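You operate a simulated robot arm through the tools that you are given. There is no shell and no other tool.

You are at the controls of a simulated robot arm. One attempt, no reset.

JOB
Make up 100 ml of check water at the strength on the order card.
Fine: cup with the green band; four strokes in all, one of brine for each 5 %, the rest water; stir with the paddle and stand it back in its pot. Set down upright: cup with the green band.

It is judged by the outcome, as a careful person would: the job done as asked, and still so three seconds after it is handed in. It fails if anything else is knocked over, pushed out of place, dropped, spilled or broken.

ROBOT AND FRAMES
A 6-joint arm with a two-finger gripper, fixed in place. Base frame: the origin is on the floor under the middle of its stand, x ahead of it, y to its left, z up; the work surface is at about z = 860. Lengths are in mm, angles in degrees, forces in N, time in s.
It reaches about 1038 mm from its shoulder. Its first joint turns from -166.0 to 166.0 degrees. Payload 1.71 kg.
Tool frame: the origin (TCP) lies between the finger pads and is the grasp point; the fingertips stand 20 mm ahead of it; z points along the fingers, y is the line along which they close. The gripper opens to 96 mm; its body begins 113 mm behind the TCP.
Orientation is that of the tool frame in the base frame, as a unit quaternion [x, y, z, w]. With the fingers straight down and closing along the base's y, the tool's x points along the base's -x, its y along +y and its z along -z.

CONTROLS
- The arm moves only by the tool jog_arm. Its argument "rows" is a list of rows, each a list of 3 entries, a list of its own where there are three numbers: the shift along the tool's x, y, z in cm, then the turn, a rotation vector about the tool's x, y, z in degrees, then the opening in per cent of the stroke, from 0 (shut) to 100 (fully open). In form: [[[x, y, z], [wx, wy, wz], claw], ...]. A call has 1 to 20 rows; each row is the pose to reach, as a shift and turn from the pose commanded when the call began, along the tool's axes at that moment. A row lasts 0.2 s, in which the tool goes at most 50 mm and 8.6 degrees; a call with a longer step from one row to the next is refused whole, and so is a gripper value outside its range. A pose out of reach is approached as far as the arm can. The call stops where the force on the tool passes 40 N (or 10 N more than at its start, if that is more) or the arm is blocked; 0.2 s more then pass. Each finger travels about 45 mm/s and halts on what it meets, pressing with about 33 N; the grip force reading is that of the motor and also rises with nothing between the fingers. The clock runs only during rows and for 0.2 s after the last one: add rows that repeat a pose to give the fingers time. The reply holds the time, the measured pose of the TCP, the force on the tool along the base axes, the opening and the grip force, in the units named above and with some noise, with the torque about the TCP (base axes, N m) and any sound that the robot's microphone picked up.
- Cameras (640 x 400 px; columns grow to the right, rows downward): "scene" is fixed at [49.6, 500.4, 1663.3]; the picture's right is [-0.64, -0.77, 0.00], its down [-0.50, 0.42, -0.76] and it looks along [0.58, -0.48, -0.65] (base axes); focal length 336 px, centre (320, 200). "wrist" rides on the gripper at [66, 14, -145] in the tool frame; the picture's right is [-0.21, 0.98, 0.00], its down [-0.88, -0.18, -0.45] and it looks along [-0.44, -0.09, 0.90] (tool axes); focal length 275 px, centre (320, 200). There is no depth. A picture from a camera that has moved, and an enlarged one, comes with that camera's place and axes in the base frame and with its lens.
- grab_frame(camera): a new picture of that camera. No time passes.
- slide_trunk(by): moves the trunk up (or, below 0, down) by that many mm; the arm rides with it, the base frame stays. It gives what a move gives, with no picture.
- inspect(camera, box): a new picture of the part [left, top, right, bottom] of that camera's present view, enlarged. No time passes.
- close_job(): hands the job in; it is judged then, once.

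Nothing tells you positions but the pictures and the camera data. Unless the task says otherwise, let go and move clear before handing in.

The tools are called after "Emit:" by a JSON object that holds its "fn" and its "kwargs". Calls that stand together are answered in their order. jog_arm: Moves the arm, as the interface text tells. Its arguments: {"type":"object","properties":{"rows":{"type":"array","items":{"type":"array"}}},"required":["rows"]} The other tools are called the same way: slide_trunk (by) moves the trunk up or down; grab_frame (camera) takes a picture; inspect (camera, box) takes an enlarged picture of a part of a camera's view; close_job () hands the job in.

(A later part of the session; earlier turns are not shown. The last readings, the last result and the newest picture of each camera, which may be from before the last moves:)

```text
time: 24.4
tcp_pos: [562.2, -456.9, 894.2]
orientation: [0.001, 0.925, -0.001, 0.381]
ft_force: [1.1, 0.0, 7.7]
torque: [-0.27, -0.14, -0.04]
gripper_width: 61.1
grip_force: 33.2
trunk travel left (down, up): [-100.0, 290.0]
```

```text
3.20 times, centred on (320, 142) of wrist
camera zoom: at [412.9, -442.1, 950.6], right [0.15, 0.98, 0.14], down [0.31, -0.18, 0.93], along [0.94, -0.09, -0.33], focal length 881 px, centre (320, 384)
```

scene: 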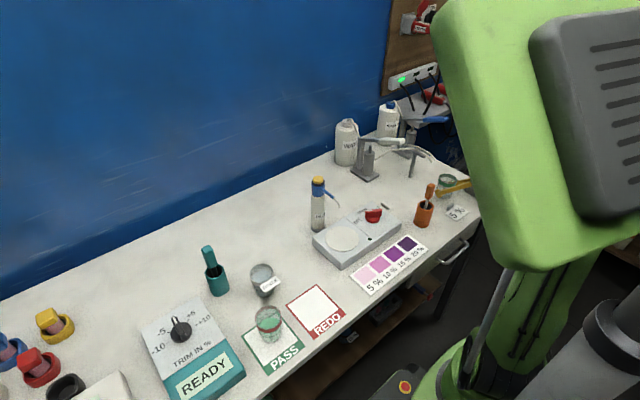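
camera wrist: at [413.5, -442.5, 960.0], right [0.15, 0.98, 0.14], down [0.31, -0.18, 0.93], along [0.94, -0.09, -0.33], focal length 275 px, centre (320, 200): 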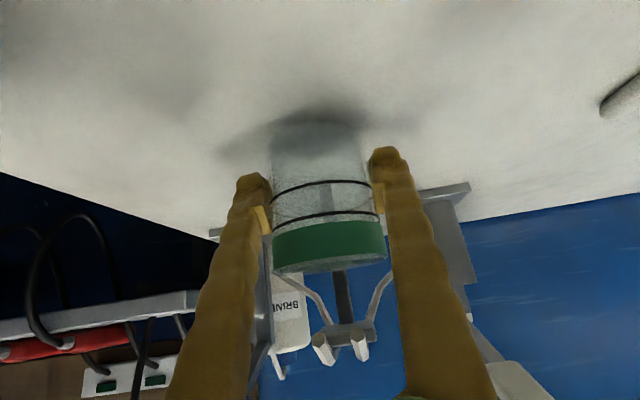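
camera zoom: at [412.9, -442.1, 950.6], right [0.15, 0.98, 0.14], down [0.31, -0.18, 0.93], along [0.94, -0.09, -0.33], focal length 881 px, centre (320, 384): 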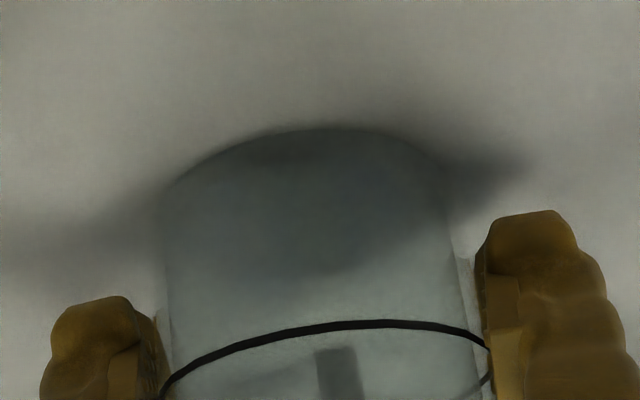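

There is 7.7 N of upward contact force, so the cup is resting on the table. I'll release and back off along the finger axis.

Emit:
{"fn": "jog_arm", "kwargs": {"rows": [[[0, 0, 0], [0, 0, 0], 75], [[0, 0, 0], [0, 0, 0], 88], [[0, 0, 0], [0, 0, 0], 100], [[0, 0, 0], [0, 0, 0], 100], [[0, 0, -2], [0, 0, 0], 100], [[0, 0, -5], [0, 0, 0], 100], [[0, 0, -9], [0, 0, 0], 100], [[0, 0, -13.5], [0, 0, 0], 100]]}}

Emit:
{"fn": "grab_frame", "kwargs": {"camera": "wrist"}}

Emit:
{"fn": "inspect", "kwargs": {"camera": "scene", "box": [340, 120, 480, 220]}}

```text
time: 26.1
tcp_pos: [467.2, -456.2, 990.1]
orientation: [0.0, 0.924, 0.0, 0.382]
ft_force: [0.0, -0.5, -0.3]
torque: [0.06, 0.0, 0.03]
gripper_width: 96.0
grip_force: 0.0
trunk travel left (down, up): [-100.0, 290.0]
```

```text
taken
camera wrist: at [317.9, -442.6, 1046.7], right [0.15, 0.98, 0.15], down [0.31, -0.18, 0.93], along [0.94, -0.09, -0.33], focal length 275 px, centre (320, 200)
```

wrist: 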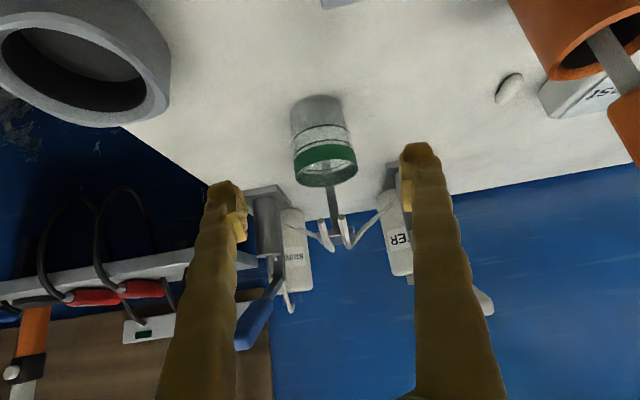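

```text
4.00 times, centred on (410, 170) of scene
camera zoom: at [49.6, 500.4, 1663.3], right [-0.64, -0.77, 0.0], down [-0.5, 0.42, -0.76], along [0.58, -0.48, -0.65], focal length 1344 px, centre (-40, 320)
```

zoom: 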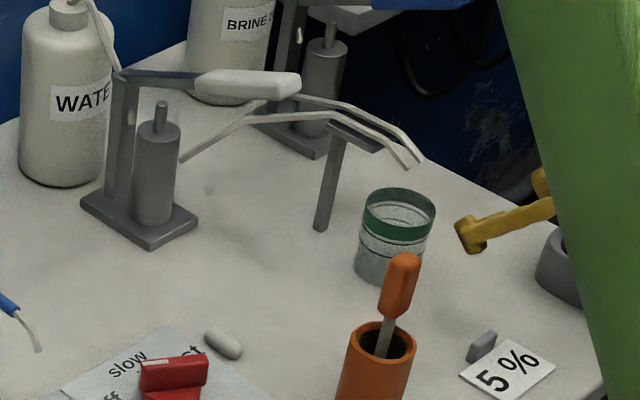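

The cup is standing under the tubes. I'll zoom in to confirm it is centred beneath both tips.

Emit:
{"fn": "inspect", "kwargs": {"camera": "wrist", "box": [250, 80, 410, 300]}}

Emit:
{"fn": "inspect", "kwargs": {"camera": "scene", "box": [404, 145, 452, 195]}}

```text
1.82 times, centred on (330, 190) of wrist
camera zoom: at [317.9, -442.6, 1046.7], right [0.15, 0.98, 0.15], down [0.31, -0.18, 0.93], along [0.94, -0.09, -0.33], focal length 500 px, centre (302, 218)
```

zoom: 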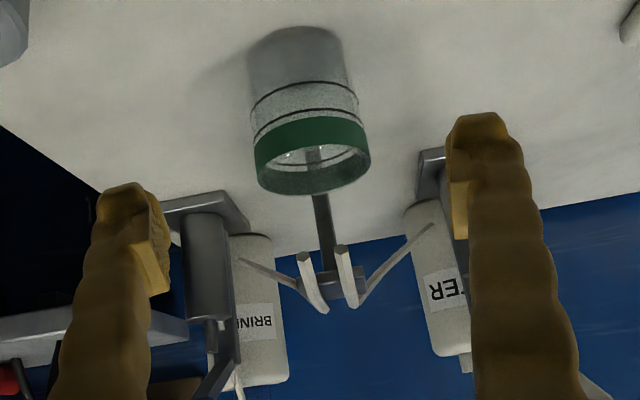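

```text
8.00 times, centred on (428, 170) of scene
camera zoom: at [49.6, 500.4, 1663.3], right [-0.64, -0.77, 0.0], down [-0.5, 0.42, -0.76], along [0.58, -0.48, -0.65], focal length 2687 px, centre (-544, 440)
```

zoom: 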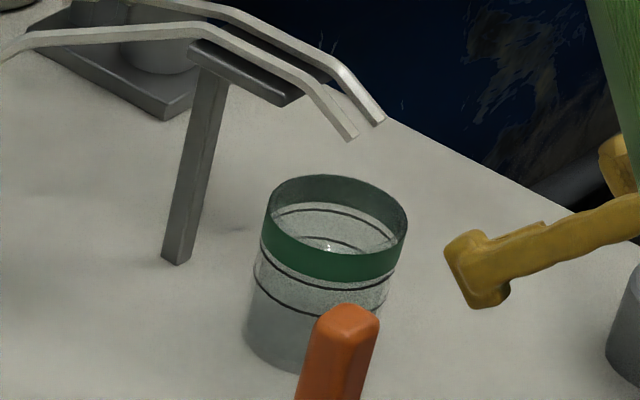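

The tips are directly over the cup centre, but the last tube section slopes about 45° towards -x, so the stream will land nearer the robot side. I'll move the cup about 12 mm towards -x, starting with a regrip.

Emit:
{"fn": "jog_arm", "kwargs": {"rows": [[[0, 0, 4.5], [0, 0, 0], 100], [[0, 0, 9], [0, 0, 0], 100], [[0, 0, 12], [0, 0, 0], 100], [[0, 0, 13.4], [0, 0, 0], 100], [[0, 0, 13.4], [0, 0, 0], 80], [[0, 0, 13.4], [0, 0, 0], 68], [[0, 0, 13.4], [0, 0, 0], 50], [[0, 0, 13.4], [0, 0, 0], 40], [[0, 0, 13.4], [0, 0, 0], 40]]}}

Emit:
{"fn": "jog_arm", "kwargs": {"rows": [[[-0.2, 0, -0.2], [0, 0, 0], 40], [[-0.35, 0, -0.35], [0, 0, 0], 40], [[0.1, 0, -0.8], [0, 0, 0], 40], [[0.5, 0, -1.2], [0, 0, 0], 40], [[0.5, 0, -1.2], [0, 0, 0], 40]]}}

Emit:
{"fn": "inspect", "kwargs": {"camera": "scene", "box": [404, 145, 452, 195]}}

```text
time: 28.1
tcp_pos: [562.1, -457.2, 892.5]
orientation: [0.001, 0.925, -0.001, 0.38]
ft_force: [0.5, 0.0, -0.2]
torque: [-0.02, -0.06, 0.01]
gripper_width: 61.2
grip_force: 33.2
trunk travel left (down, up): [-100.0, 290.0]
```

```text
time: 29.4
tcp_pos: [549.6, -456.3, 898.3]
orientation: [0.0, 0.924, -0.001, 0.381]
ft_force: [-0.7, 0.1, -1.6]
torque: [0.02, 0.02, 0.02]
gripper_width: 61.2
grip_force: 33.0
trunk travel left (down, up): [-100.0, 290.0]
```

```text
8.00 times, centred on (428, 170) of scene
camera zoom: at [49.6, 500.4, 1663.3], right [-0.64, -0.77, 0.0], down [-0.5, 0.42, -0.76], along [0.58, -0.48, -0.65], focal length 2687 px, centre (-544, 440)
```

zoom: 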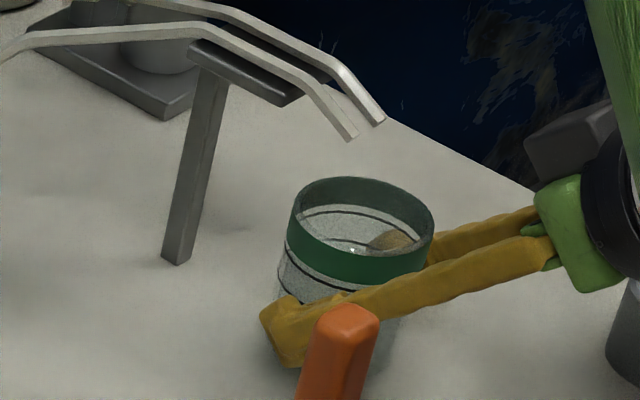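

The cup has moved back 12 mm. I'll set it down, release it and back off.

Emit:
{"fn": "jog_arm", "kwargs": {"rows": [[[0.2, 0, 0.2], [0, 0, 0], 40], [[0.38, 0, 0.38], [0, 0, 0], 40], [[0.38, 0, 0.38], [0, 0, 0], 75], [[0.38, 0, 0.38], [0, 0, 0], 88], [[0.38, 0, 0.38], [0, 0, 0], 100], [[0.38, 0, 0.38], [0, 0, 0], 100], [[0.38, 0, -2], [0, 0, 0], 100], [[0.38, 0, -5], [0, 0, 0], 100], [[0.38, 0, -9], [0, 0, 0], 100], [[0.38, 0, -13.5], [0, 0, 0], 100], [[0.38, 0, -18], [0, 0, 0], 100]]}}

Emit:
{"fn": "grab_frame", "kwargs": {"camera": "wrist"}}

Emit:
{"fn": "inspect", "kwargs": {"camera": "scene", "box": [404, 145, 452, 195]}}

```text
time: 31.8
tcp_pos: [421.2, -455.0, 1025.3]
orientation: [0.0, 0.924, 0.0, 0.381]
ft_force: [1.0, 0.1, -0.9]
torque: [0.03, 0.01, 0.05]
gripper_width: 96.0
grip_force: 0.1
trunk travel left (down, up): [-100.0, 290.0]
```

```text
taken
camera wrist: at [271.5, -441.1, 1082.0], right [0.15, 0.98, 0.14], down [0.31, -0.18, 0.93], along [0.94, -0.09, -0.33], focal length 275 px, centre (320, 200)
```

wrist: 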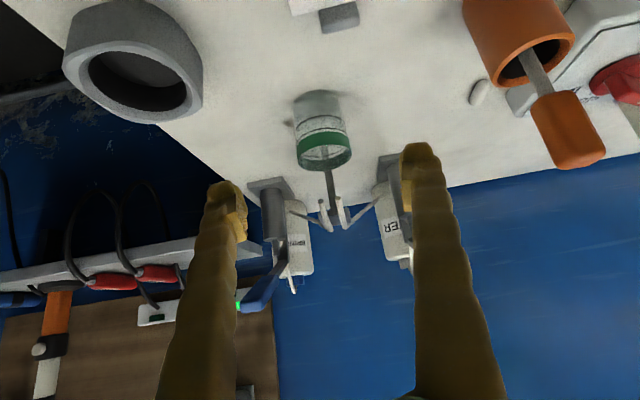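

```text
8.00 times, centred on (428, 170) of scene
camera zoom: at [49.6, 500.4, 1663.3], right [-0.64, -0.77, 0.0], down [-0.5, 0.42, -0.76], along [0.58, -0.48, -0.65], focal length 2687 px, centre (-544, 440)
```

zoom: 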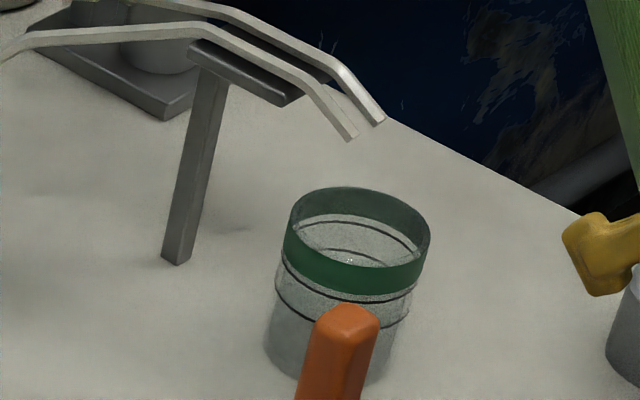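

The cup stands well inside the drop zone. Next I'll shut the gripper and look closely at both lever grips from in front before pressing.

Emit:
{"fn": "inspect", "kwargs": {"camera": "wrist", "box": [200, 150, 440, 350]}}

Emit:
{"fn": "jog_arm", "kwargs": {"rows": [[[-0.7, 1, -0.7], [0, 3, 0], 80], [[-1.4, 3, -1.4], [0, 6, 0], 60], [[-2.1, 5, -2.1], [0, 9, 0], 40], [[-2.8, 7, -2.8], [0, 12, 0], 20], [[-3.5, 9, -3.5], [0, 15, 0], 0], [[-4.2, 11, -4.2], [0, 15, 0], 0], [[-4.9, 12, -4.9], [0, 15, 0], 0]]}}

Emit:
{"fn": "grab_frame", "kwargs": {"camera": "wrist"}}

Emit:
{"fn": "grab_frame", "kwargs": {"camera": "scene"}}

```text
2.00 times, centred on (320, 250) of wrist
camera zoom: at [271.5, -441.1, 1082.0], right [0.15, 0.98, 0.14], down [0.31, -0.18, 0.93], along [0.94, -0.09, -0.33], focal length 551 px, centre (320, 100)
```

zoom: 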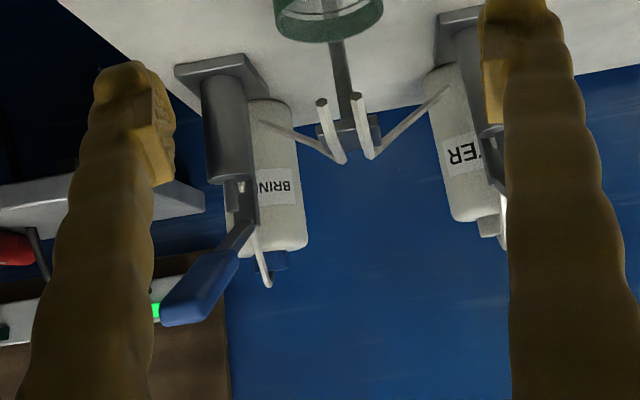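

```text
time: 33.4
tcp_pos: [423.8, -340.5, 1095.5]
orientation: [0.0, 0.966, -0.001, 0.258]
ft_force: [0.6, -0.4, 1.3]
torque: [0.01, 0.08, 0.05]
gripper_width: 0.3
grip_force: 29.3
trunk travel left (down, up): [-100.0, 290.0]
```

```text
taken
camera wrist: at [294.2, -326.2, 1188.9], right [0.18, 0.98, 0.1], down [0.54, -0.18, 0.82], along [0.82, -0.09, -0.56], focal length 275 px, centre (320, 200)
```

wrist: 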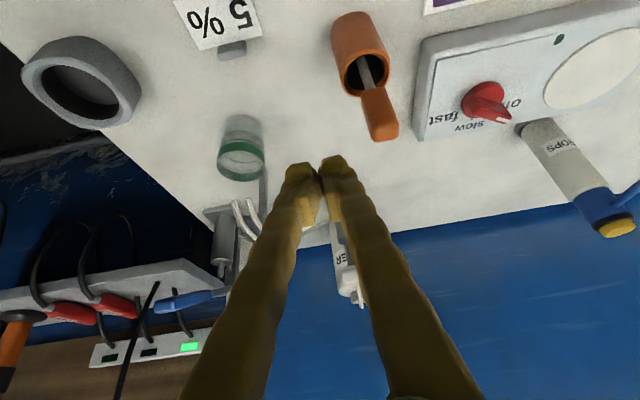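

```text
taken
```

scene: 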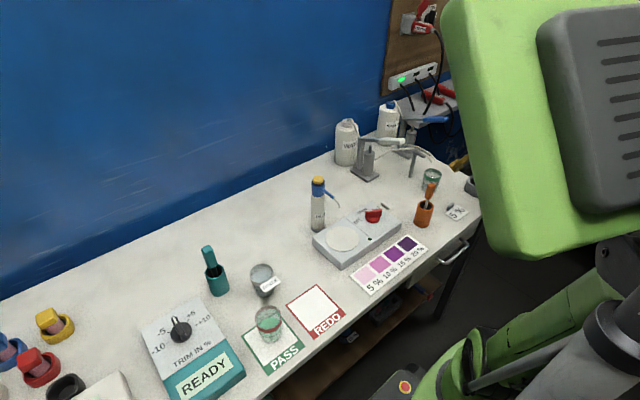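

The tool is now tilted 30° with the fingers shut. I'll move it above the water grip and check alignment from the scene camera before pressing.

Emit:
{"fn": "jog_arm", "kwargs": {"rows": [[[-1.74, 0.1, -3.03], [0, 0, 0], 0], [[-5.75, 0.2, -0.73], [0, 0, 0], 0], [[-9.75, 0.3, 1.57], [0, 0, 0], 0], [[-13.76, 0.4, 3.87], [0, 0, 0], 0], [[-17.77, 0.45, 6.17], [0, 0, 0], 0], [[-21.77, 0.45, 8.47], [0, 0, 0], 0], [[-21.77, 0.45, 8.47], [0, 0, 0], 0]]}}

Emit:
{"fn": "inspect", "kwargs": {"camera": "scene", "box": [320, 90, 480, 190]}}

Emit:
{"fn": "grab_frame", "kwargs": {"camera": "wrist"}}

```text
time: 35.0
tcp_pos: [650.9, -330.6, 1127.0]
orientation: [0.001, 0.966, 0.0, 0.257]
ft_force: [-0.5, 0.3, 1.2]
torque: [0.02, 0.02, 0.0]
gripper_width: 0.0
grip_force: 29.5
trunk travel left (down, up): [-100.0, 290.0]
```

```text
4.00 times, centred on (400, 140) of scene
camera zoom: at [49.6, 500.4, 1663.3], right [-0.64, -0.77, 0.0], down [-0.5, 0.42, -0.76], along [0.58, -0.48, -0.65], focal length 1344 px, centre (0, 440)
```

zoom: 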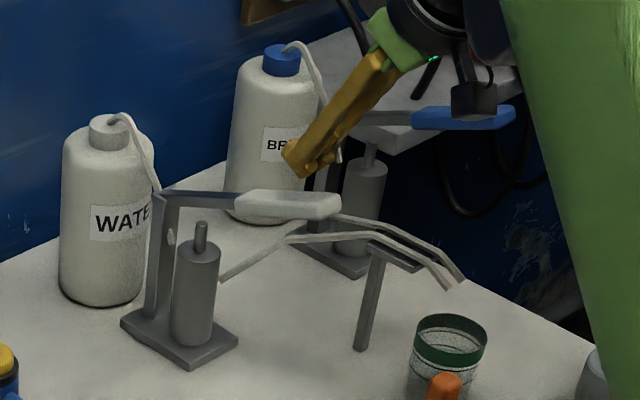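

```text
taken
camera wrist: at [522.7, -316.5, 1220.0], right [0.18, 0.98, 0.1], down [0.54, -0.18, 0.82], along [0.82, -0.09, -0.56], focal length 275 px, centre (320, 200)
```

wrist: 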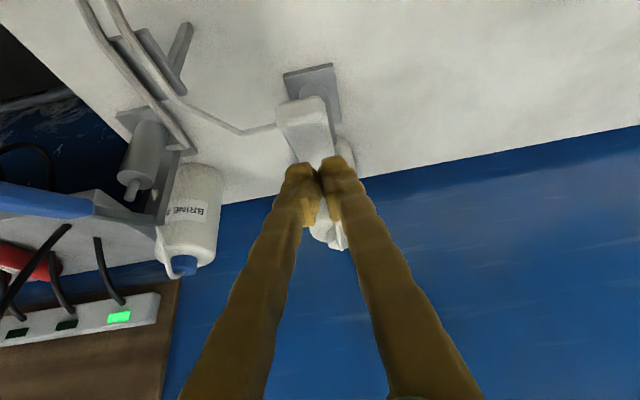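

The fingertips are centred over the white grip. I'm pressing straight down now and watching the force.

Emit:
{"fn": "jog_arm", "kwargs": {"rows": [[[0.75, -0.2, 1.3], [0, 0, 0], 0], [[1.5, -0.2, 2.6], [0, 0, 0], 0], [[2.24, -0.2, 3.9], [0, 0, 0], 0], [[2.98, -0.2, 5.2], [0, 0, 0], 0], [[3.72, -0.2, 6.5], [0, 0, 0], 0], [[4.47, -0.2, 7.8], [0, 0, 0], 0], [[5.2, -0.2, 9.1], [0, 0, 0], 0], [[5.96, -0.2, 10.4], [0, 0, 0], 0], [[6.7, -0.2, 11.7], [0, 0, 0], 0], [[7.45, -0.2, 13.0], [0, 0, 0], 0]]}}

Emit:
{"fn": "inspect", "kwargs": {"camera": "scene", "box": [320, 90, 480, 190]}}

Emit:
{"fn": "grab_frame", "kwargs": {"camera": "wrist"}}

```text
time: 37.0
tcp_pos: [633.5, -334.2, 1007.2]
orientation: [0.001, 0.964, -0.001, 0.267]
ft_force: [-0.7, 0.7, 1.1]
torque: [-0.1, 0.04, -0.06]
gripper_width: 5.7
grip_force: 28.9
trunk travel left (down, up): [-100.0, 290.0]
stopped in row 10: the force on the tool passed its limit at 58 N (the readings are from after the stop); the commanded pose is now the measured one
```

```text
4.00 times, centred on (400, 140) of scene
camera zoom: at [49.6, 500.4, 1663.3], right [-0.64, -0.77, 0.0], down [-0.5, 0.42, -0.76], along [0.58, -0.48, -0.65], focal length 1344 px, centre (0, 440)
```

zoom: 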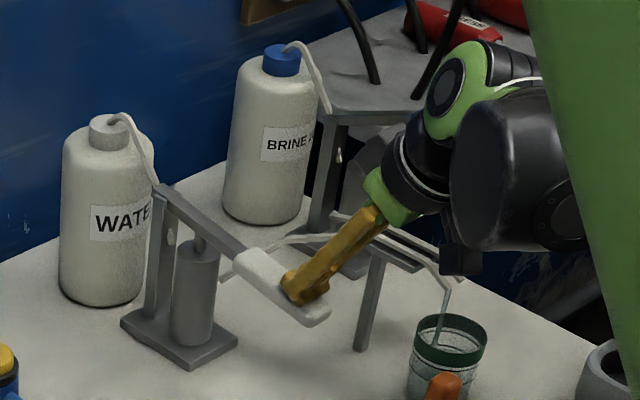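

```text
taken
camera wrist: at [502.9, -318.9, 1096.8], right [0.18, 0.98, 0.1], down [0.52, -0.18, 0.83], along [0.83, -0.09, -0.54], focal length 275 px, centre (320, 200)
```

wrist: 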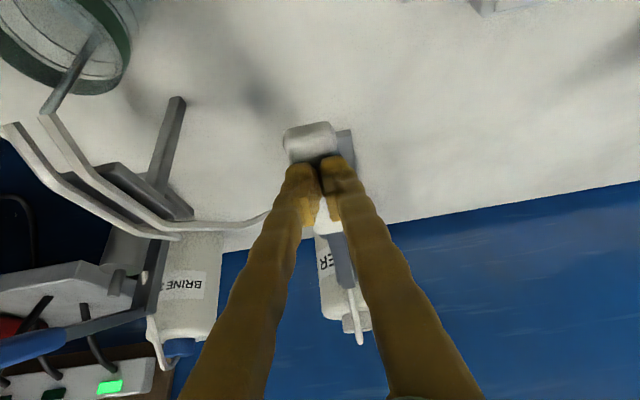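

The lever went down and water is running from the tube into the cup. I'll hold for a moment and check the cup.

Emit:
{"fn": "jog_arm", "kwargs": {"rows": [[[0, 0, 0], [0, 0, 0], 0], [[0, 0, 0], [0, 0, 0], 0]]}}

Emit:
{"fn": "inspect", "kwargs": {"camera": "scene", "box": [320, 90, 480, 190]}}

Emit:
{"fn": "inspect", "kwargs": {"camera": "scene", "box": [404, 145, 452, 195]}}

```text
time: 37.6
tcp_pos: [637.8, -333.8, 1003.9]
orientation: [0.001, 0.964, 0.0, 0.266]
ft_force: [-0.8, -0.8, 5.6]
torque: [0.04, 0.01, -0.05]
gripper_width: 5.9
grip_force: 29.6
trunk travel left (down, up): [-100.0, 290.0]
```

```text
4.00 times, centred on (400, 140) of scene
camera zoom: at [49.6, 500.4, 1663.3], right [-0.64, -0.77, 0.0], down [-0.5, 0.42, -0.76], along [0.58, -0.48, -0.65], focal length 1344 px, centre (0, 440)
```

zoom: 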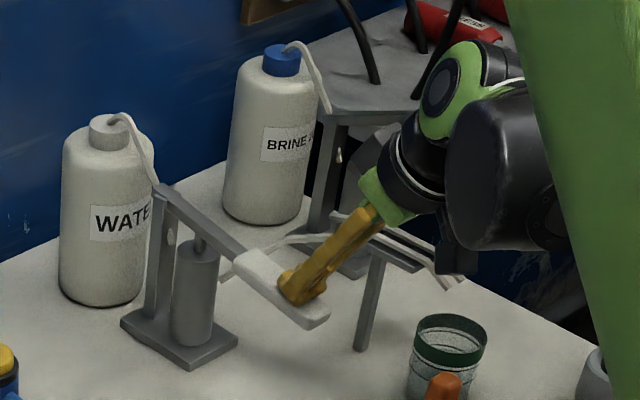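

```text
8.00 times, centred on (428, 170) of scene
camera zoom: at [49.6, 500.4, 1663.3], right [-0.64, -0.77, 0.0], down [-0.5, 0.42, -0.76], along [0.58, -0.48, -0.65], focal length 2687 px, centre (-544, 440)
```

zoom: 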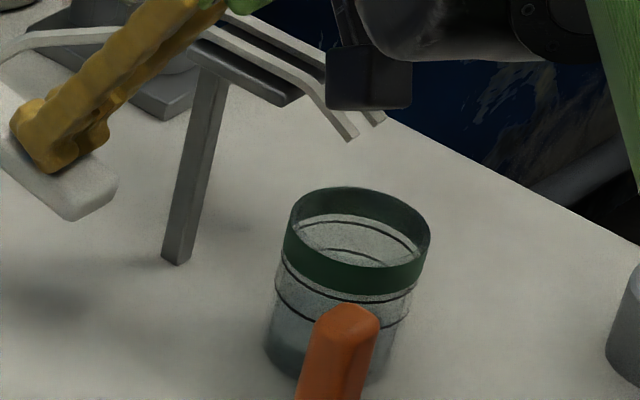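

The flow has stopped and there is now some water in the cup: water stroke 1 is done, ending on a hard stop. I'm raising the fingers to let the lever return.

Emit:
{"fn": "jog_arm", "kwargs": {"rows": [[[-1.2, 0, -2.06], [0, 0, 0], 0], [[-2.4, 0, -4.1], [0, 0, 0], 0], [[-3.7, 0, -6.2], [0, 0, 0], 0], [[-4.9, 0, -8.2], [0, 0, 0], 0], [[-6.15, 0, -10.3], [0, 0, 0], 0], [[-7.9, 0, -9.3], [0, 1.0, 0], 0], [[-7.9, 0, -9.3], [0, 1.0, 0], 0]]}}

Emit:
{"fn": "inspect", "kwargs": {"camera": "scene", "box": [320, 90, 480, 190]}}

Emit:
{"fn": "grab_frame", "kwargs": {"camera": "wrist"}}

```text
time: 39.2
tcp_pos: [658.8, -335.0, 1125.9]
orientation: [0.001, 0.966, -0.001, 0.257]
ft_force: [-0.9, 0.6, -0.1]
torque: [0.04, 0.0, -0.02]
gripper_width: 0.1
grip_force: 29.6
trunk travel left (down, up): [-100.0, 290.0]
```

```text
4.00 times, centred on (400, 140) of scene
camera zoom: at [49.6, 500.4, 1663.3], right [-0.64, -0.77, 0.0], down [-0.5, 0.42, -0.76], along [0.58, -0.48, -0.65], focal length 1344 px, centre (0, 440)
```

zoom: 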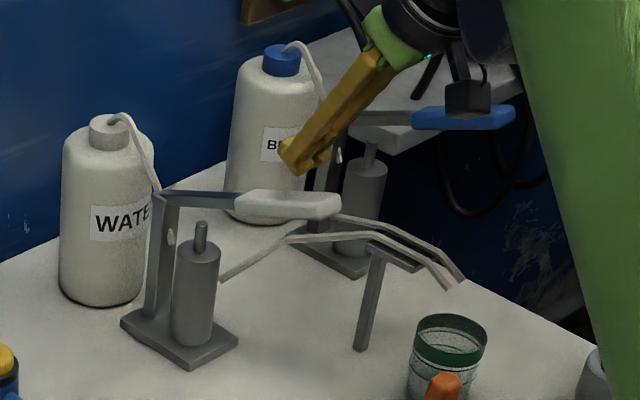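

```text
taken
camera wrist: at [529.6, -319.9, 1217.6], right [0.18, 0.98, 0.1], down [0.54, -0.18, 0.82], along [0.82, -0.09, -0.56], focal length 275 px, centre (320, 200)
```

wrist: 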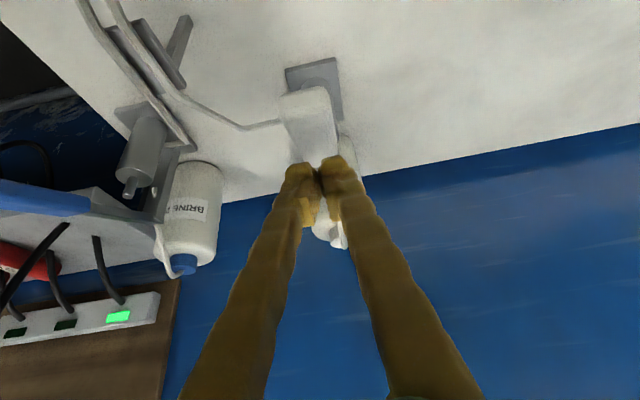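

The lever sprang fully back up. Now water stroke 2.

Emit:
{"fn": "jog_arm", "kwargs": {"rows": [[[0.75, 0, 1.3], [0, 0, 0], 0], [[1.5, 0, 2.6], [0, 0, 0], 0], [[2.24, 0, 3.9], [0, 0, 0], 0], [[2.98, 0, 5.2], [0, 0, 0], 0], [[3.72, 0, 6.5], [0, 0, 0], 0], [[4.47, 0, 7.8], [0, 0, 0], 0], [[5.2, 0, 9.1], [0, 0, 0], 0], [[5.6, 0, 9.8], [0, 0, 0], 0], [[5.96, 0, 10.4], [0, 0, 0], 0], [[6.3, 0, 11.05], [0, 0, 0], 0], [[6.7, 0, 11.7], [0, 0, 0], 0], [[7.1, 0, 12.4], [0, 0, 0], 0]]}}

Emit:
{"fn": "inspect", "kwargs": {"camera": "scene", "box": [320, 90, 480, 190]}}

```text
time: 41.5
tcp_pos: [641.8, -333.4, 1008.1]
orientation: [0.001, 0.963, -0.002, 0.269]
ft_force: [-1.0, 2.2, 5.3]
torque: [0.01, 0.01, 0.0]
gripper_width: 6.4
grip_force: 29.6
trunk travel left (down, up): [-100.0, 290.0]
stopped in row 11: the force on the tool passed its limit at 53 N (the readings are from after the stop); the commanded pose is now the measured one
```

```text
4.00 times, centred on (400, 140) of scene
camera zoom: at [49.6, 500.4, 1663.3], right [-0.64, -0.77, 0.0], down [-0.5, 0.42, -0.76], along [0.58, -0.48, -0.65], focal length 1344 px, centre (0, 440)
```

zoom: 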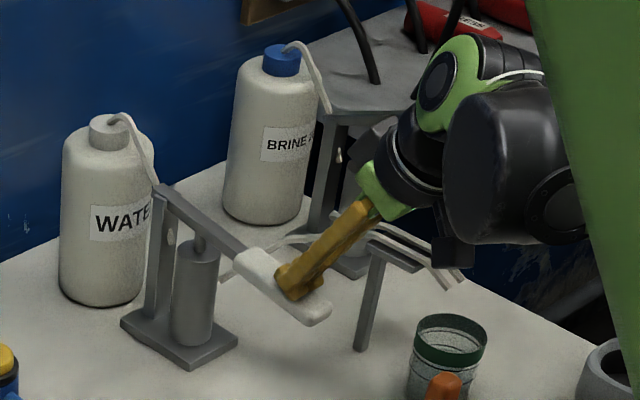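

The lever reached the same bottom stop, which completes water stroke 2. I'll pause briefly, raise it and check the level.

Emit:
{"fn": "jog_arm", "kwargs": {"rows": [[[0, 0, 0], [0, 0, 0], 0], [[0, 0, 0], [0, 0, 0], 0], [[-1.2, 0, -2.06], [0, 0, 0], 0], [[-2.4, 0, -4.1], [0, 0, 0], 0], [[-3.7, 0, -6.2], [0, 0, 0], 0], [[-4.9, 0, -8.2], [0, 0, 0], 0], [[-6.15, 0, -10.2], [0, 0, 0], 0], [[-7.7, 0, -9.1], [0, 1.2, 0], 0], [[-7.7, 0, -9.1], [0, 1.2, 0], 0]]}}

Emit:
{"fn": "inspect", "kwargs": {"camera": "scene", "box": [320, 90, 480, 190]}}

Emit:
{"fn": "inspect", "kwargs": {"camera": "scene", "box": [404, 145, 452, 195]}}

```text
time: 43.5
tcp_pos: [665.2, -334.3, 1123.9]
orientation: [0.002, 0.967, -0.001, 0.256]
ft_force: [0.3, -0.3, -0.5]
torque: [-0.02, 0.05, 0.0]
gripper_width: 0.0
grip_force: 29.0
trunk travel left (down, up): [-100.0, 290.0]
```

```text
4.00 times, centred on (400, 140) of scene
camera zoom: at [49.6, 500.4, 1663.3], right [-0.64, -0.77, 0.0], down [-0.5, 0.42, -0.76], along [0.58, -0.48, -0.65], focal length 1344 px, centre (0, 440)
```

zoom: 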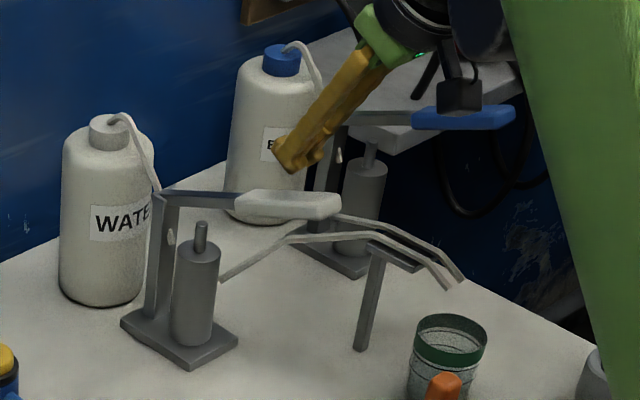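

```text
8.00 times, centred on (428, 170) of scene
camera zoom: at [49.6, 500.4, 1663.3], right [-0.64, -0.77, 0.0], down [-0.5, 0.42, -0.76], along [0.58, -0.48, -0.65], focal length 2687 px, centre (-544, 440)
```

zoom: 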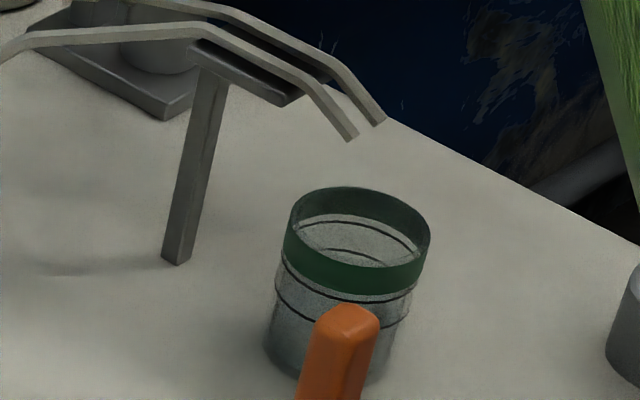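

Water stroke 3 next. I'll photograph right at the bottom to see the stream and the level.

Emit:
{"fn": "jog_arm", "kwargs": {"rows": [[[0.75, 0, 1.3], [0, 0, 0], 0], [[1.5, 0, 2.6], [0, 0, 0], 0], [[2.24, 0, 3.9], [0, 0, 0], 0], [[2.98, 0, 5.2], [0, 0, 0], 0], [[3.72, 0, 6.5], [0, 0, 0], 0], [[4.47, 0, 7.8], [0, 0, 0], 0], [[5.2, 0, 9.1], [0, 0, 0], 0], [[5.96, 0, 10.4], [0, 0, 0], 0], [[6.7, 0, 11.7], [0, 0, 0], 0], [[7.45, 0, 13.0], [0, 0, 0], 0]]}}

Emit:
{"fn": "grab_frame", "kwargs": {"camera": "wrist"}}

Emit:
{"fn": "inspect", "kwargs": {"camera": "scene", "box": [320, 90, 480, 190]}}

Emit:
{"fn": "inspect", "kwargs": {"camera": "wrist", "box": [0, 0, 220, 140]}}

```text
time: 45.5
tcp_pos: [648.0, -334.3, 1009.9]
orientation: [0.002, 0.964, -0.002, 0.267]
ft_force: [-2.4, 1.5, 4.7]
torque: [0.0, -0.02, 0.0]
gripper_width: 5.9
grip_force: 29.4
trunk travel left (down, up): [-100.0, 290.0]
stopped in row 9: the force on the tool passed its limit at 57 N (the readings are from after the stop); the commanded pose is now the measured one
```

```text
taken
camera wrist: at [518.1, -319.1, 1100.8], right [0.18, 0.98, 0.1], down [0.52, -0.18, 0.83], along [0.83, -0.1, -0.54], focal length 275 px, centre (320, 200)
```

wrist: 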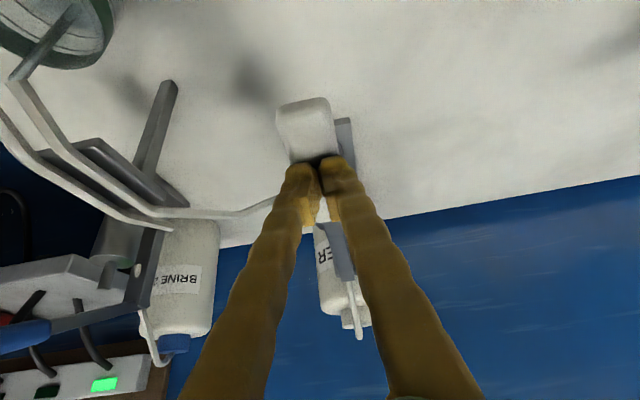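

```text
4.00 times, centred on (400, 140) of scene
camera zoom: at [49.6, 500.4, 1663.3], right [-0.64, -0.77, 0.0], down [-0.5, 0.42, -0.76], along [0.58, -0.48, -0.65], focal length 1344 px, centre (0, 440)
```

zoom: 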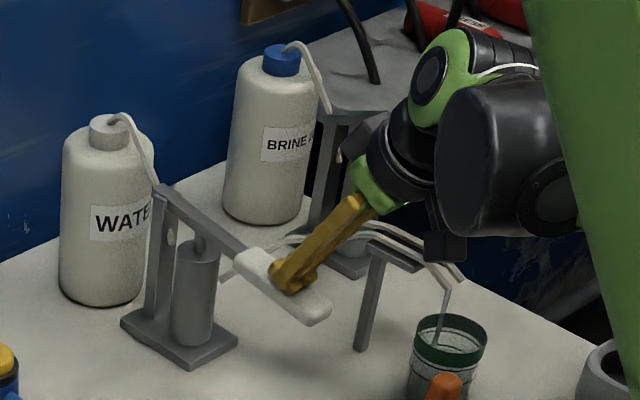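

```text
2.86 times, centred on (110, 70) of wrist
camera zoom: at [518.1, -319.1, 1100.8], right [0.18, 0.98, 0.1], down [0.52, -0.18, 0.83], along [0.83, -0.1, -0.54], focal length 786 px, centre (920, 571)
```

zoom: 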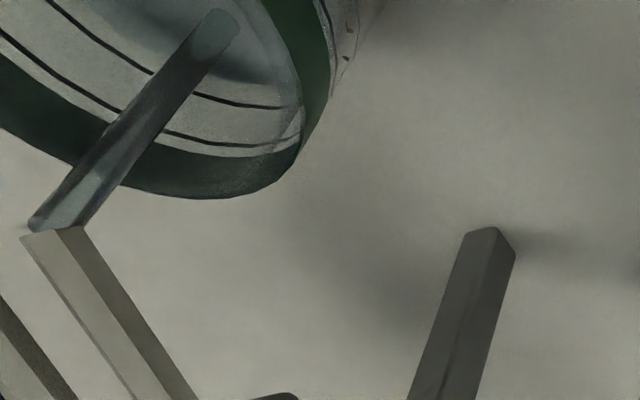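

The stream runs cleanly into the cup on stroke 3. I'm raising the fingers now so the lever returns.

Emit:
{"fn": "jog_arm", "kwargs": {"rows": [[[0, 0, 0], [0, 0, 0], 0], [[0, 0, 0], [0, 0, 0], 0], [[0, 0, 0], [0, 0, 0], 0], [[-1.2, 0, -2.06], [0, 0, 0], 0], [[-2.4, 0, -4.1], [0, 0, 0], 0], [[-3.7, 0, -6.2], [0, 0, 0], 0], [[-4.9, 0, -8.2], [0, 0, 0], 0], [[-6.15, 0, -10.2], [0, 0, 0], 0], [[-7.7, 0, -13.0], [0, 1.0, 0], 0], [[-7.7, 0, -13.0], [0, 1.0, 0], 0]]}}

Emit:
{"fn": "inspect", "kwargs": {"camera": "scene", "box": [320, 90, 480, 190]}}

Emit:
{"fn": "inspect", "kwargs": {"camera": "scene", "box": [404, 145, 452, 195]}}

```text
time: 47.6
tcp_pos: [654.4, -334.1, 1159.4]
orientation: [0.003, 0.966, -0.003, 0.257]
ft_force: [-0.5, 0.7, 0.1]
torque: [0.03, 0.0, -0.01]
gripper_width: 0.0
grip_force: 29.4
trunk travel left (down, up): [-100.0, 290.0]
```

```text
4.00 times, centred on (400, 140) of scene
camera zoom: at [49.6, 500.4, 1663.3], right [-0.64, -0.77, 0.0], down [-0.5, 0.42, -0.76], along [0.58, -0.48, -0.65], focal length 1344 px, centre (0, 440)
```

zoom: 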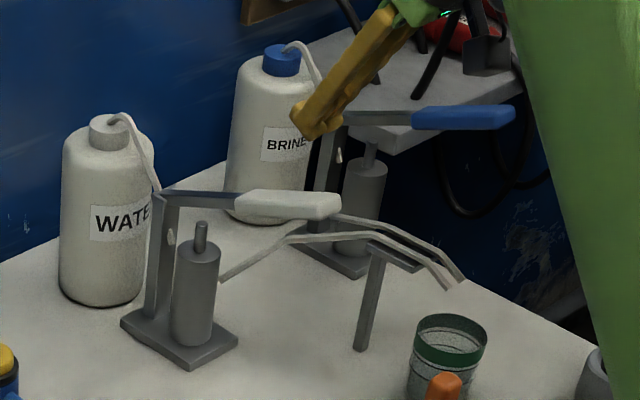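

```text
8.00 times, centred on (428, 170) of scene
camera zoom: at [49.6, 500.4, 1663.3], right [-0.64, -0.77, 0.0], down [-0.5, 0.42, -0.76], along [0.58, -0.48, -0.65], focal length 2687 px, centre (-544, 440)
```

zoom: 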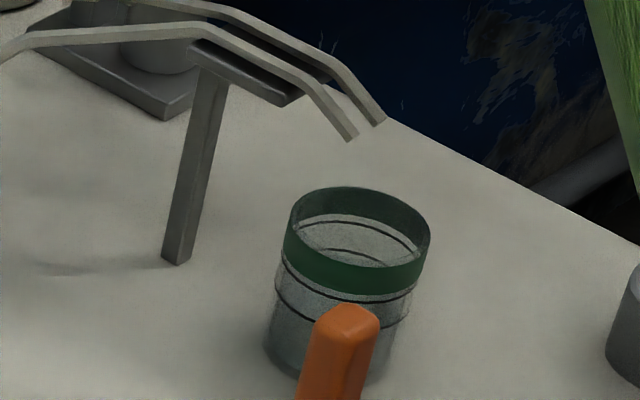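

All three water strokes are in. Next I'll raise the trunk for the longer reach to the brine lever, with the arm clear of everything.

Emit:
{"fn": "slide_trunk", "kwargs": {"by": 120}}

Emit:
{"fn": "jog_arm", "kwargs": {"rows": [[[1.0, -4, 1.8], [0, 0, 0], 0], [[2.0, -8, 3.6], [0, 0, 0], 0], [[3.0, -12, 5.4], [0, 0, 0], 0], [[4.0, -16, 7.2], [0, 0, 0], 0], [[5.0, -20, 9.0], [0, 0, 0], 0], [[6.0, -24.2, 10.5], [0, 0, 0], 0], [[6.0, -24.2, 10.5], [0, 0, 0], 0]]}}

Emit:
{"fn": "grab_frame", "kwargs": {"camera": "wrist"}}

Emit:
{"fn": "grab_frame", "kwargs": {"camera": "scene"}}

```text
time: 49.1
tcp_pos: [653.5, -335.1, 1278.2]
orientation: [0.002, 0.966, -0.002, 0.257]
ft_force: [-0.2, -0.1, -0.4]
torque: [0.0, -0.01, -0.01]
gripper_width: 0.0
grip_force: 29.1
trunk travel left (down, up): [-220.0, 170.0]
```

```text
time: 50.8
tcp_pos: [653.2, -580.1, 1158.9]
orientation: [0.003, 0.966, -0.002, 0.257]
ft_force: [0.4, -1.0, -0.6]
torque: [0.05, 0.0, 0.02]
gripper_width: 0.0
grip_force: 29.2
trunk travel left (down, up): [-220.0, 170.0]
```

```text
taken
camera wrist: at [523.7, -564.0, 1251.3], right [0.18, 0.98, 0.1], down [0.54, -0.19, 0.82], along [0.82, -0.1, -0.56], focal length 275 px, centre (320, 200)
```

wrist: 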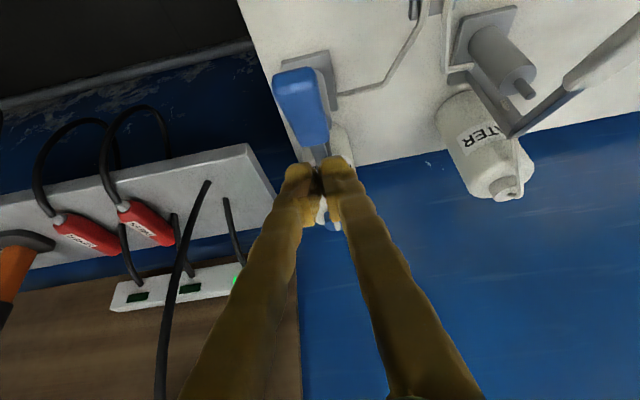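

```text
taken
```

scene: 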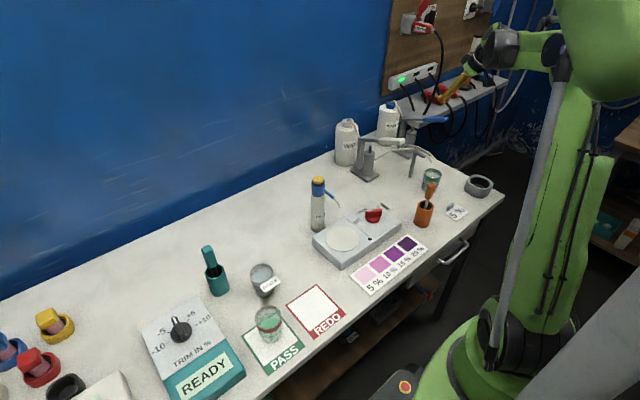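

The fingers are right above the blue brine grip, at y≈-582. Now pressing for the single brine stroke.

Emit:
{"fn": "jog_arm", "kwargs": {"rows": [[[0.8, -0.2, 2.42], [0, 0, 0], 0], [[1.8, -0.2, 4.16], [0, 0, 0], 0], [[2.55, -0.2, 5.46], [0, 0, 0], 0], [[3.29, -0.2, 6.76], [0, 0, 0], 0], [[4.04, -0.2, 8.06], [0, 0, 0], 0], [[4.78, -0.2, 9.36], [0, 0, 0], 0], [[5.53, -0.2, 10.67], [0, 0, 0], 0], [[6.27, -0.2, 11.97], [0, 0, 0], 0], [[7.02, -0.2, 13.27], [0, 0, 0], 0], [[7.76, -0.2, 14.57], [0, 0, 0], 0], [[8.51, -0.2, 15.87], [0, 0, 0], 0]]}}

Emit:
{"fn": "grab_frame", "kwargs": {"camera": "wrist"}}

Emit:
{"fn": "inspect", "kwargs": {"camera": "scene", "box": [340, 90, 500, 190]}}

```text
time: 53.0
tcp_pos: [641.8, -580.8, 1008.5]
orientation: [0.003, 0.964, -0.002, 0.267]
ft_force: [-3.2, 2.2, 5.4]
torque: [0.01, -0.02, 0.0]
gripper_width: 0.1
grip_force: 30.0
trunk travel left (down, up): [-220.0, 170.0]
stopped in row 11: the force on the tool passed its limit at 56 N (the readings are from after the stop); the commanded pose is now the measured one
```

```text
taken
camera wrist: at [510.4, -565.2, 1098.3], right [0.18, 0.98, 0.1], down [0.52, -0.19, 0.83], along [0.83, -0.1, -0.54], focal length 275 px, centre (320, 200)
```

wrist: 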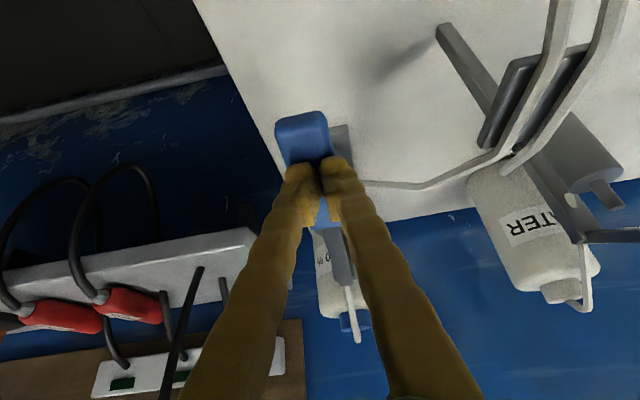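

```text
4.00 times, centred on (420, 140) of scene
camera zoom: at [49.6, 500.4, 1663.3], right [-0.64, -0.77, 0.0], down [-0.5, 0.42, -0.76], along [0.58, -0.48, -0.65], focal length 1344 px, centre (-80, 440)
```

zoom: 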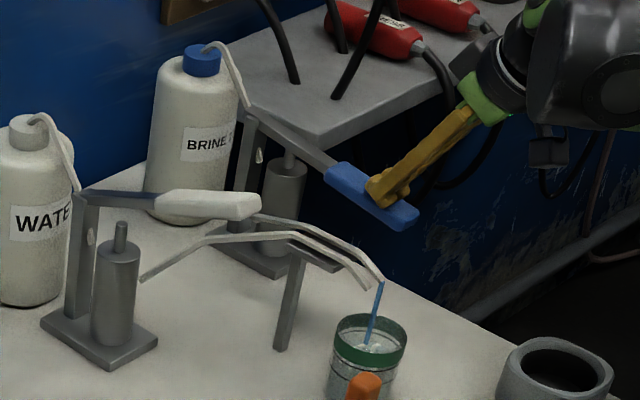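

The blue brine stream is flowing into the cup and the lever is on its stop. I'll wait for it to finish, then lift off.

Emit:
{"fn": "jog_arm", "kwargs": {"rows": [[[0, 0, 0], [0, 0, 0], 0], [[0, 0, 0], [0, 0, 0], 0], [[0, 0, 0], [0, 0, 0], 0], [[0, 0, 0], [0, 0, 0], 0], [[-1.2, 0, -2.06], [0, 0, 0], 0], [[-2.4, 0, -4.1], [0, 0, 0], 0], [[-3.7, 0, -6.2], [0, 0, 0], 0], [[-4.9, 0, -8.2], [0, 0, 0], 0], [[-6.15, 0, -10.2], [0, 0, 0], 0], [[-7.7, 0, -13.0], [0, 1.0, 0], 0], [[-7.7, 0, -13.0], [0, 1.0, 0], 0]]}}

Emit:
{"fn": "inspect", "kwargs": {"camera": "scene", "box": [340, 90, 500, 190]}}

Emit:
{"fn": "inspect", "kwargs": {"camera": "scene", "box": [404, 145, 452, 195]}}

```text
time: 55.4
tcp_pos: [645.2, -580.5, 1157.6]
orientation: [0.002, 0.966, -0.002, 0.258]
ft_force: [0.1, 0.0, 0.6]
torque: [-0.05, 0.03, -0.03]
gripper_width: 0.0
grip_force: 29.3
trunk travel left (down, up): [-220.0, 170.0]
```

```text
4.00 times, centred on (420, 140) of scene
camera zoom: at [49.6, 500.4, 1663.3], right [-0.64, -0.77, 0.0], down [-0.5, 0.42, -0.76], along [0.58, -0.48, -0.65], focal length 1344 px, centre (-80, 440)
```

zoom: 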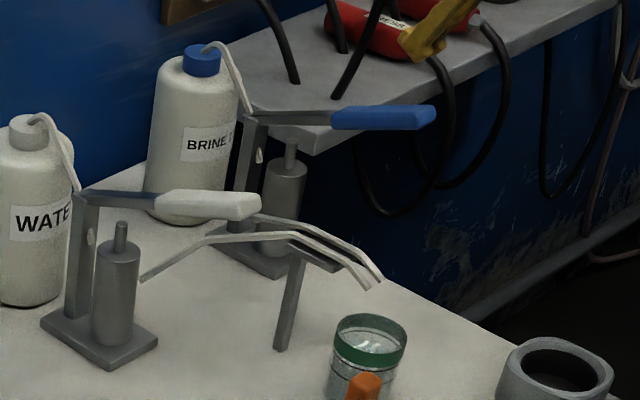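

```text
8.00 times, centred on (428, 170) of scene
camera zoom: at [49.6, 500.4, 1663.3], right [-0.64, -0.77, 0.0], down [-0.5, 0.42, -0.76], along [0.58, -0.48, -0.65], focal length 2687 px, centre (-544, 440)
```

zoom: 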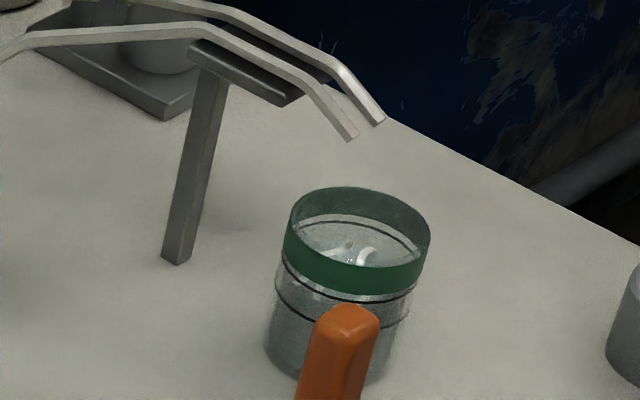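

Both pumps are back at rest, with three water strokes and one brine in the cup. To stir with headroom I'll bring the cup out from under the tubes, so first I'm returning to the 45° pose in front of it.

Emit:
{"fn": "jog_arm", "kwargs": {"rows": [[[3.2, 2.0, -1.9], [0, -2.5, 0], 15], [[6.4, 4.1, -3.8], [0, -5, 0], 35], [[9.7, 6.2, -5.7], [0, -7.5, 0], 55], [[12.9, 8.3, -7.6], [0, -10, 0], 75], [[16.1, 10.4, -9.5], [0, -12.5, 0], 95], [[19.4, 12.4, -11.5], [0, -15, 0], 100], [[19.4, 12.4, -11.5], [0, -15, 0], 100]]}}

Emit:
{"fn": "slide_trunk", "kwargs": {"by": -120}}

Emit:
{"fn": "grab_frame", "kwargs": {"camera": "wrist"}}

Emit:
{"fn": "inspect", "kwargs": {"camera": "wrist", "box": [270, 70, 390, 190]}}

```text
time: 57.0
tcp_pos: [418.5, -453.0, 1160.6]
orientation: [0.002, 0.924, -0.004, 0.383]
ft_force: [0.0, -0.1, -0.1]
torque: [-0.05, -0.04, -0.06]
gripper_width: 96.0
grip_force: 0.1
trunk travel left (down, up): [-220.0, 170.0]
```

```text
time: 58.5
tcp_pos: [418.1, -454.8, 1039.3]
orientation: [0.003, 0.925, -0.003, 0.381]
ft_force: [0.3, 0.7, 0.7]
torque: [-0.02, -0.01, 0.0]
gripper_width: 96.0
grip_force: 0.1
trunk travel left (down, up): [-100.0, 290.0]
```

```text
taken
camera wrist: at [270.1, -438.9, 1096.6], right [0.15, 0.98, 0.14], down [0.31, -0.18, 0.93], along [0.94, -0.1, -0.33], focal length 275 px, centre (320, 200)
```

wrist: 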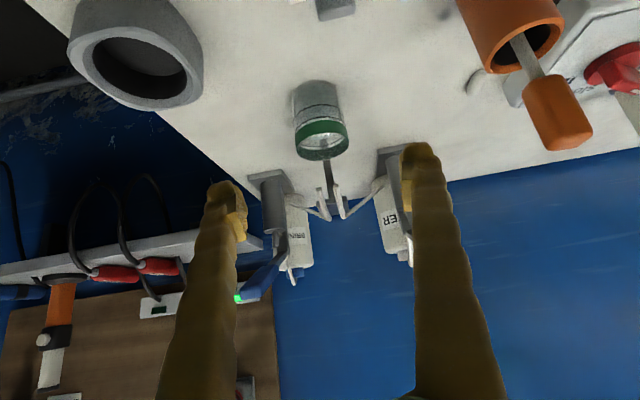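

```text
3.33 times, centred on (330, 130) of wrist
camera zoom: at [270.1, -438.9, 1096.6], right [0.15, 0.98, 0.14], down [0.31, -0.18, 0.93], along [0.94, -0.1, -0.33], focal length 918 px, centre (287, 433)
```

zoom: 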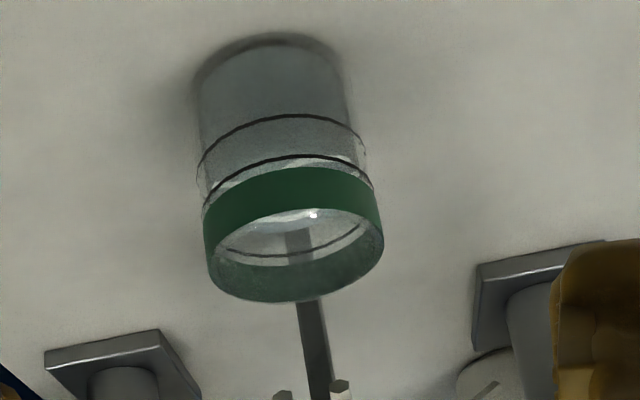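

The cup is upright with about the right amount in it. I'm approaching along the finger axis to the earlier grip pose.

Emit:
{"fn": "jog_arm", "kwargs": {"rows": [[[0.96, 0, 3.0], [0, 0, 0], 100], [[0.96, 0, 7.0], [0, 0, 0], 100], [[0.96, 0, 11.0], [0, 0, 0], 100], [[0.96, 0, 14.5], [0, 0, 0], 100], [[0.96, 0, 17.0], [0, 0, 0], 100], [[0.96, 0, 18.8], [0, 0, 0], 100], [[0.96, 0, 19.7], [0, 0, 0], 100], [[0.96, 0, 19.7], [0, 0, 0], 100]]}}

Emit:
{"fn": "grab_frame", "kwargs": {"camera": "wrist"}}

Emit:
{"fn": "inspect", "kwargs": {"camera": "scene", "box": [380, 130, 476, 200]}}

```text
time: 60.3
tcp_pos: [550.8, -454.7, 893.4]
orientation: [0.002, 0.924, -0.003, 0.382]
ft_force: [-0.7, -0.1, -0.2]
torque: [0.05, 0.02, -0.02]
gripper_width: 96.0
grip_force: 0.1
trunk travel left (down, up): [-100.0, 290.0]
```

```text
taken
camera wrist: at [402.2, -440.1, 949.7], right [0.15, 0.98, 0.14], down [0.31, -0.18, 0.93], along [0.94, -0.1, -0.33], focal length 275 px, centre (320, 200)
```

wrist: 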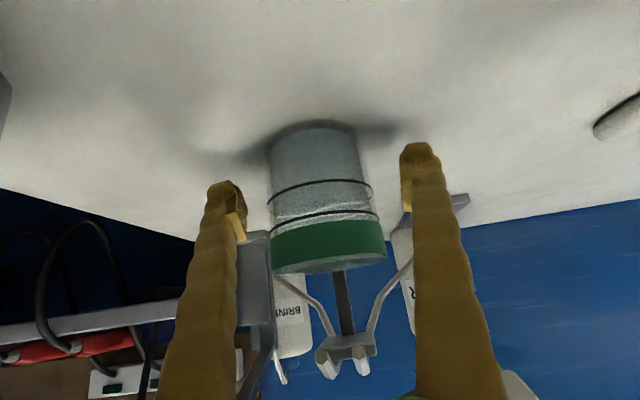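

```text
5.71 times, centred on (428, 165) of scene
camera zoom: at [49.6, 500.4, 1663.3], right [-0.64, -0.77, 0.0], down [-0.5, 0.42, -0.76], along [0.58, -0.48, -0.65], focal length 1919 px, centre (-297, 400)
```

zoom: 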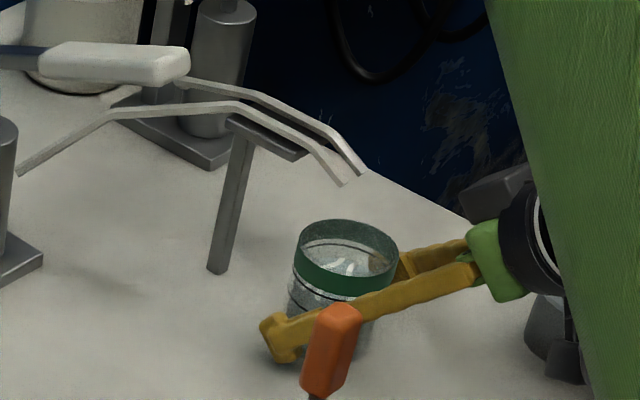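

The cup is centred between the pads. I'm closing gently now.

Emit:
{"fn": "jog_arm", "kwargs": {"rows": [[[0, 0, 0], [0, 0, 0], 85], [[0, 0, 0], [0, 0, 0], 75], [[0, 0, 0], [0, 0, 0], 68], [[0, 0, 0], [0, 0, 0], 60], [[0, 0, 0], [0, 0, 0], 50], [[0, 0, 0], [0, 0, 0], 40], [[0, 0, 0], [0, 0, 0], 40]]}}

Emit:
{"fn": "inspect", "kwargs": {"camera": "wrist", "box": [230, 100, 420, 290]}}

```text
time: 61.9
tcp_pos: [551.1, -456.5, 893.8]
orientation: [0.002, 0.924, -0.002, 0.382]
ft_force: [-0.3, -0.2, 1.5]
torque: [-0.16, -0.01, -0.03]
gripper_width: 61.8
grip_force: 32.8
trunk travel left (down, up): [-100.0, 290.0]
```

```text
2.11 times, centred on (325, 195) of wrist
camera zoom: at [402.1, -440.0, 949.9], right [0.15, 0.98, 0.14], down [0.31, -0.18, 0.93], along [0.94, -0.1, -0.33], focal length 580 px, centre (310, 210)
```

zoom: 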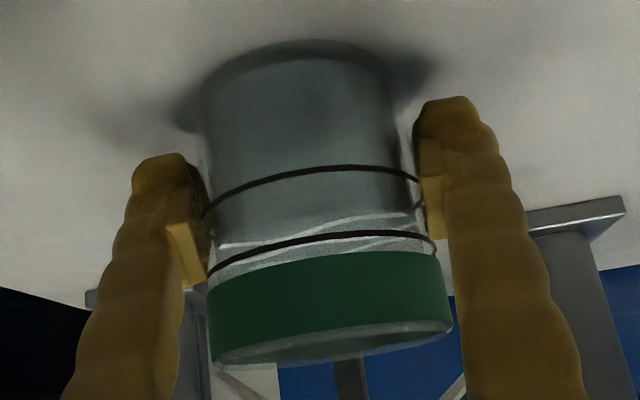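

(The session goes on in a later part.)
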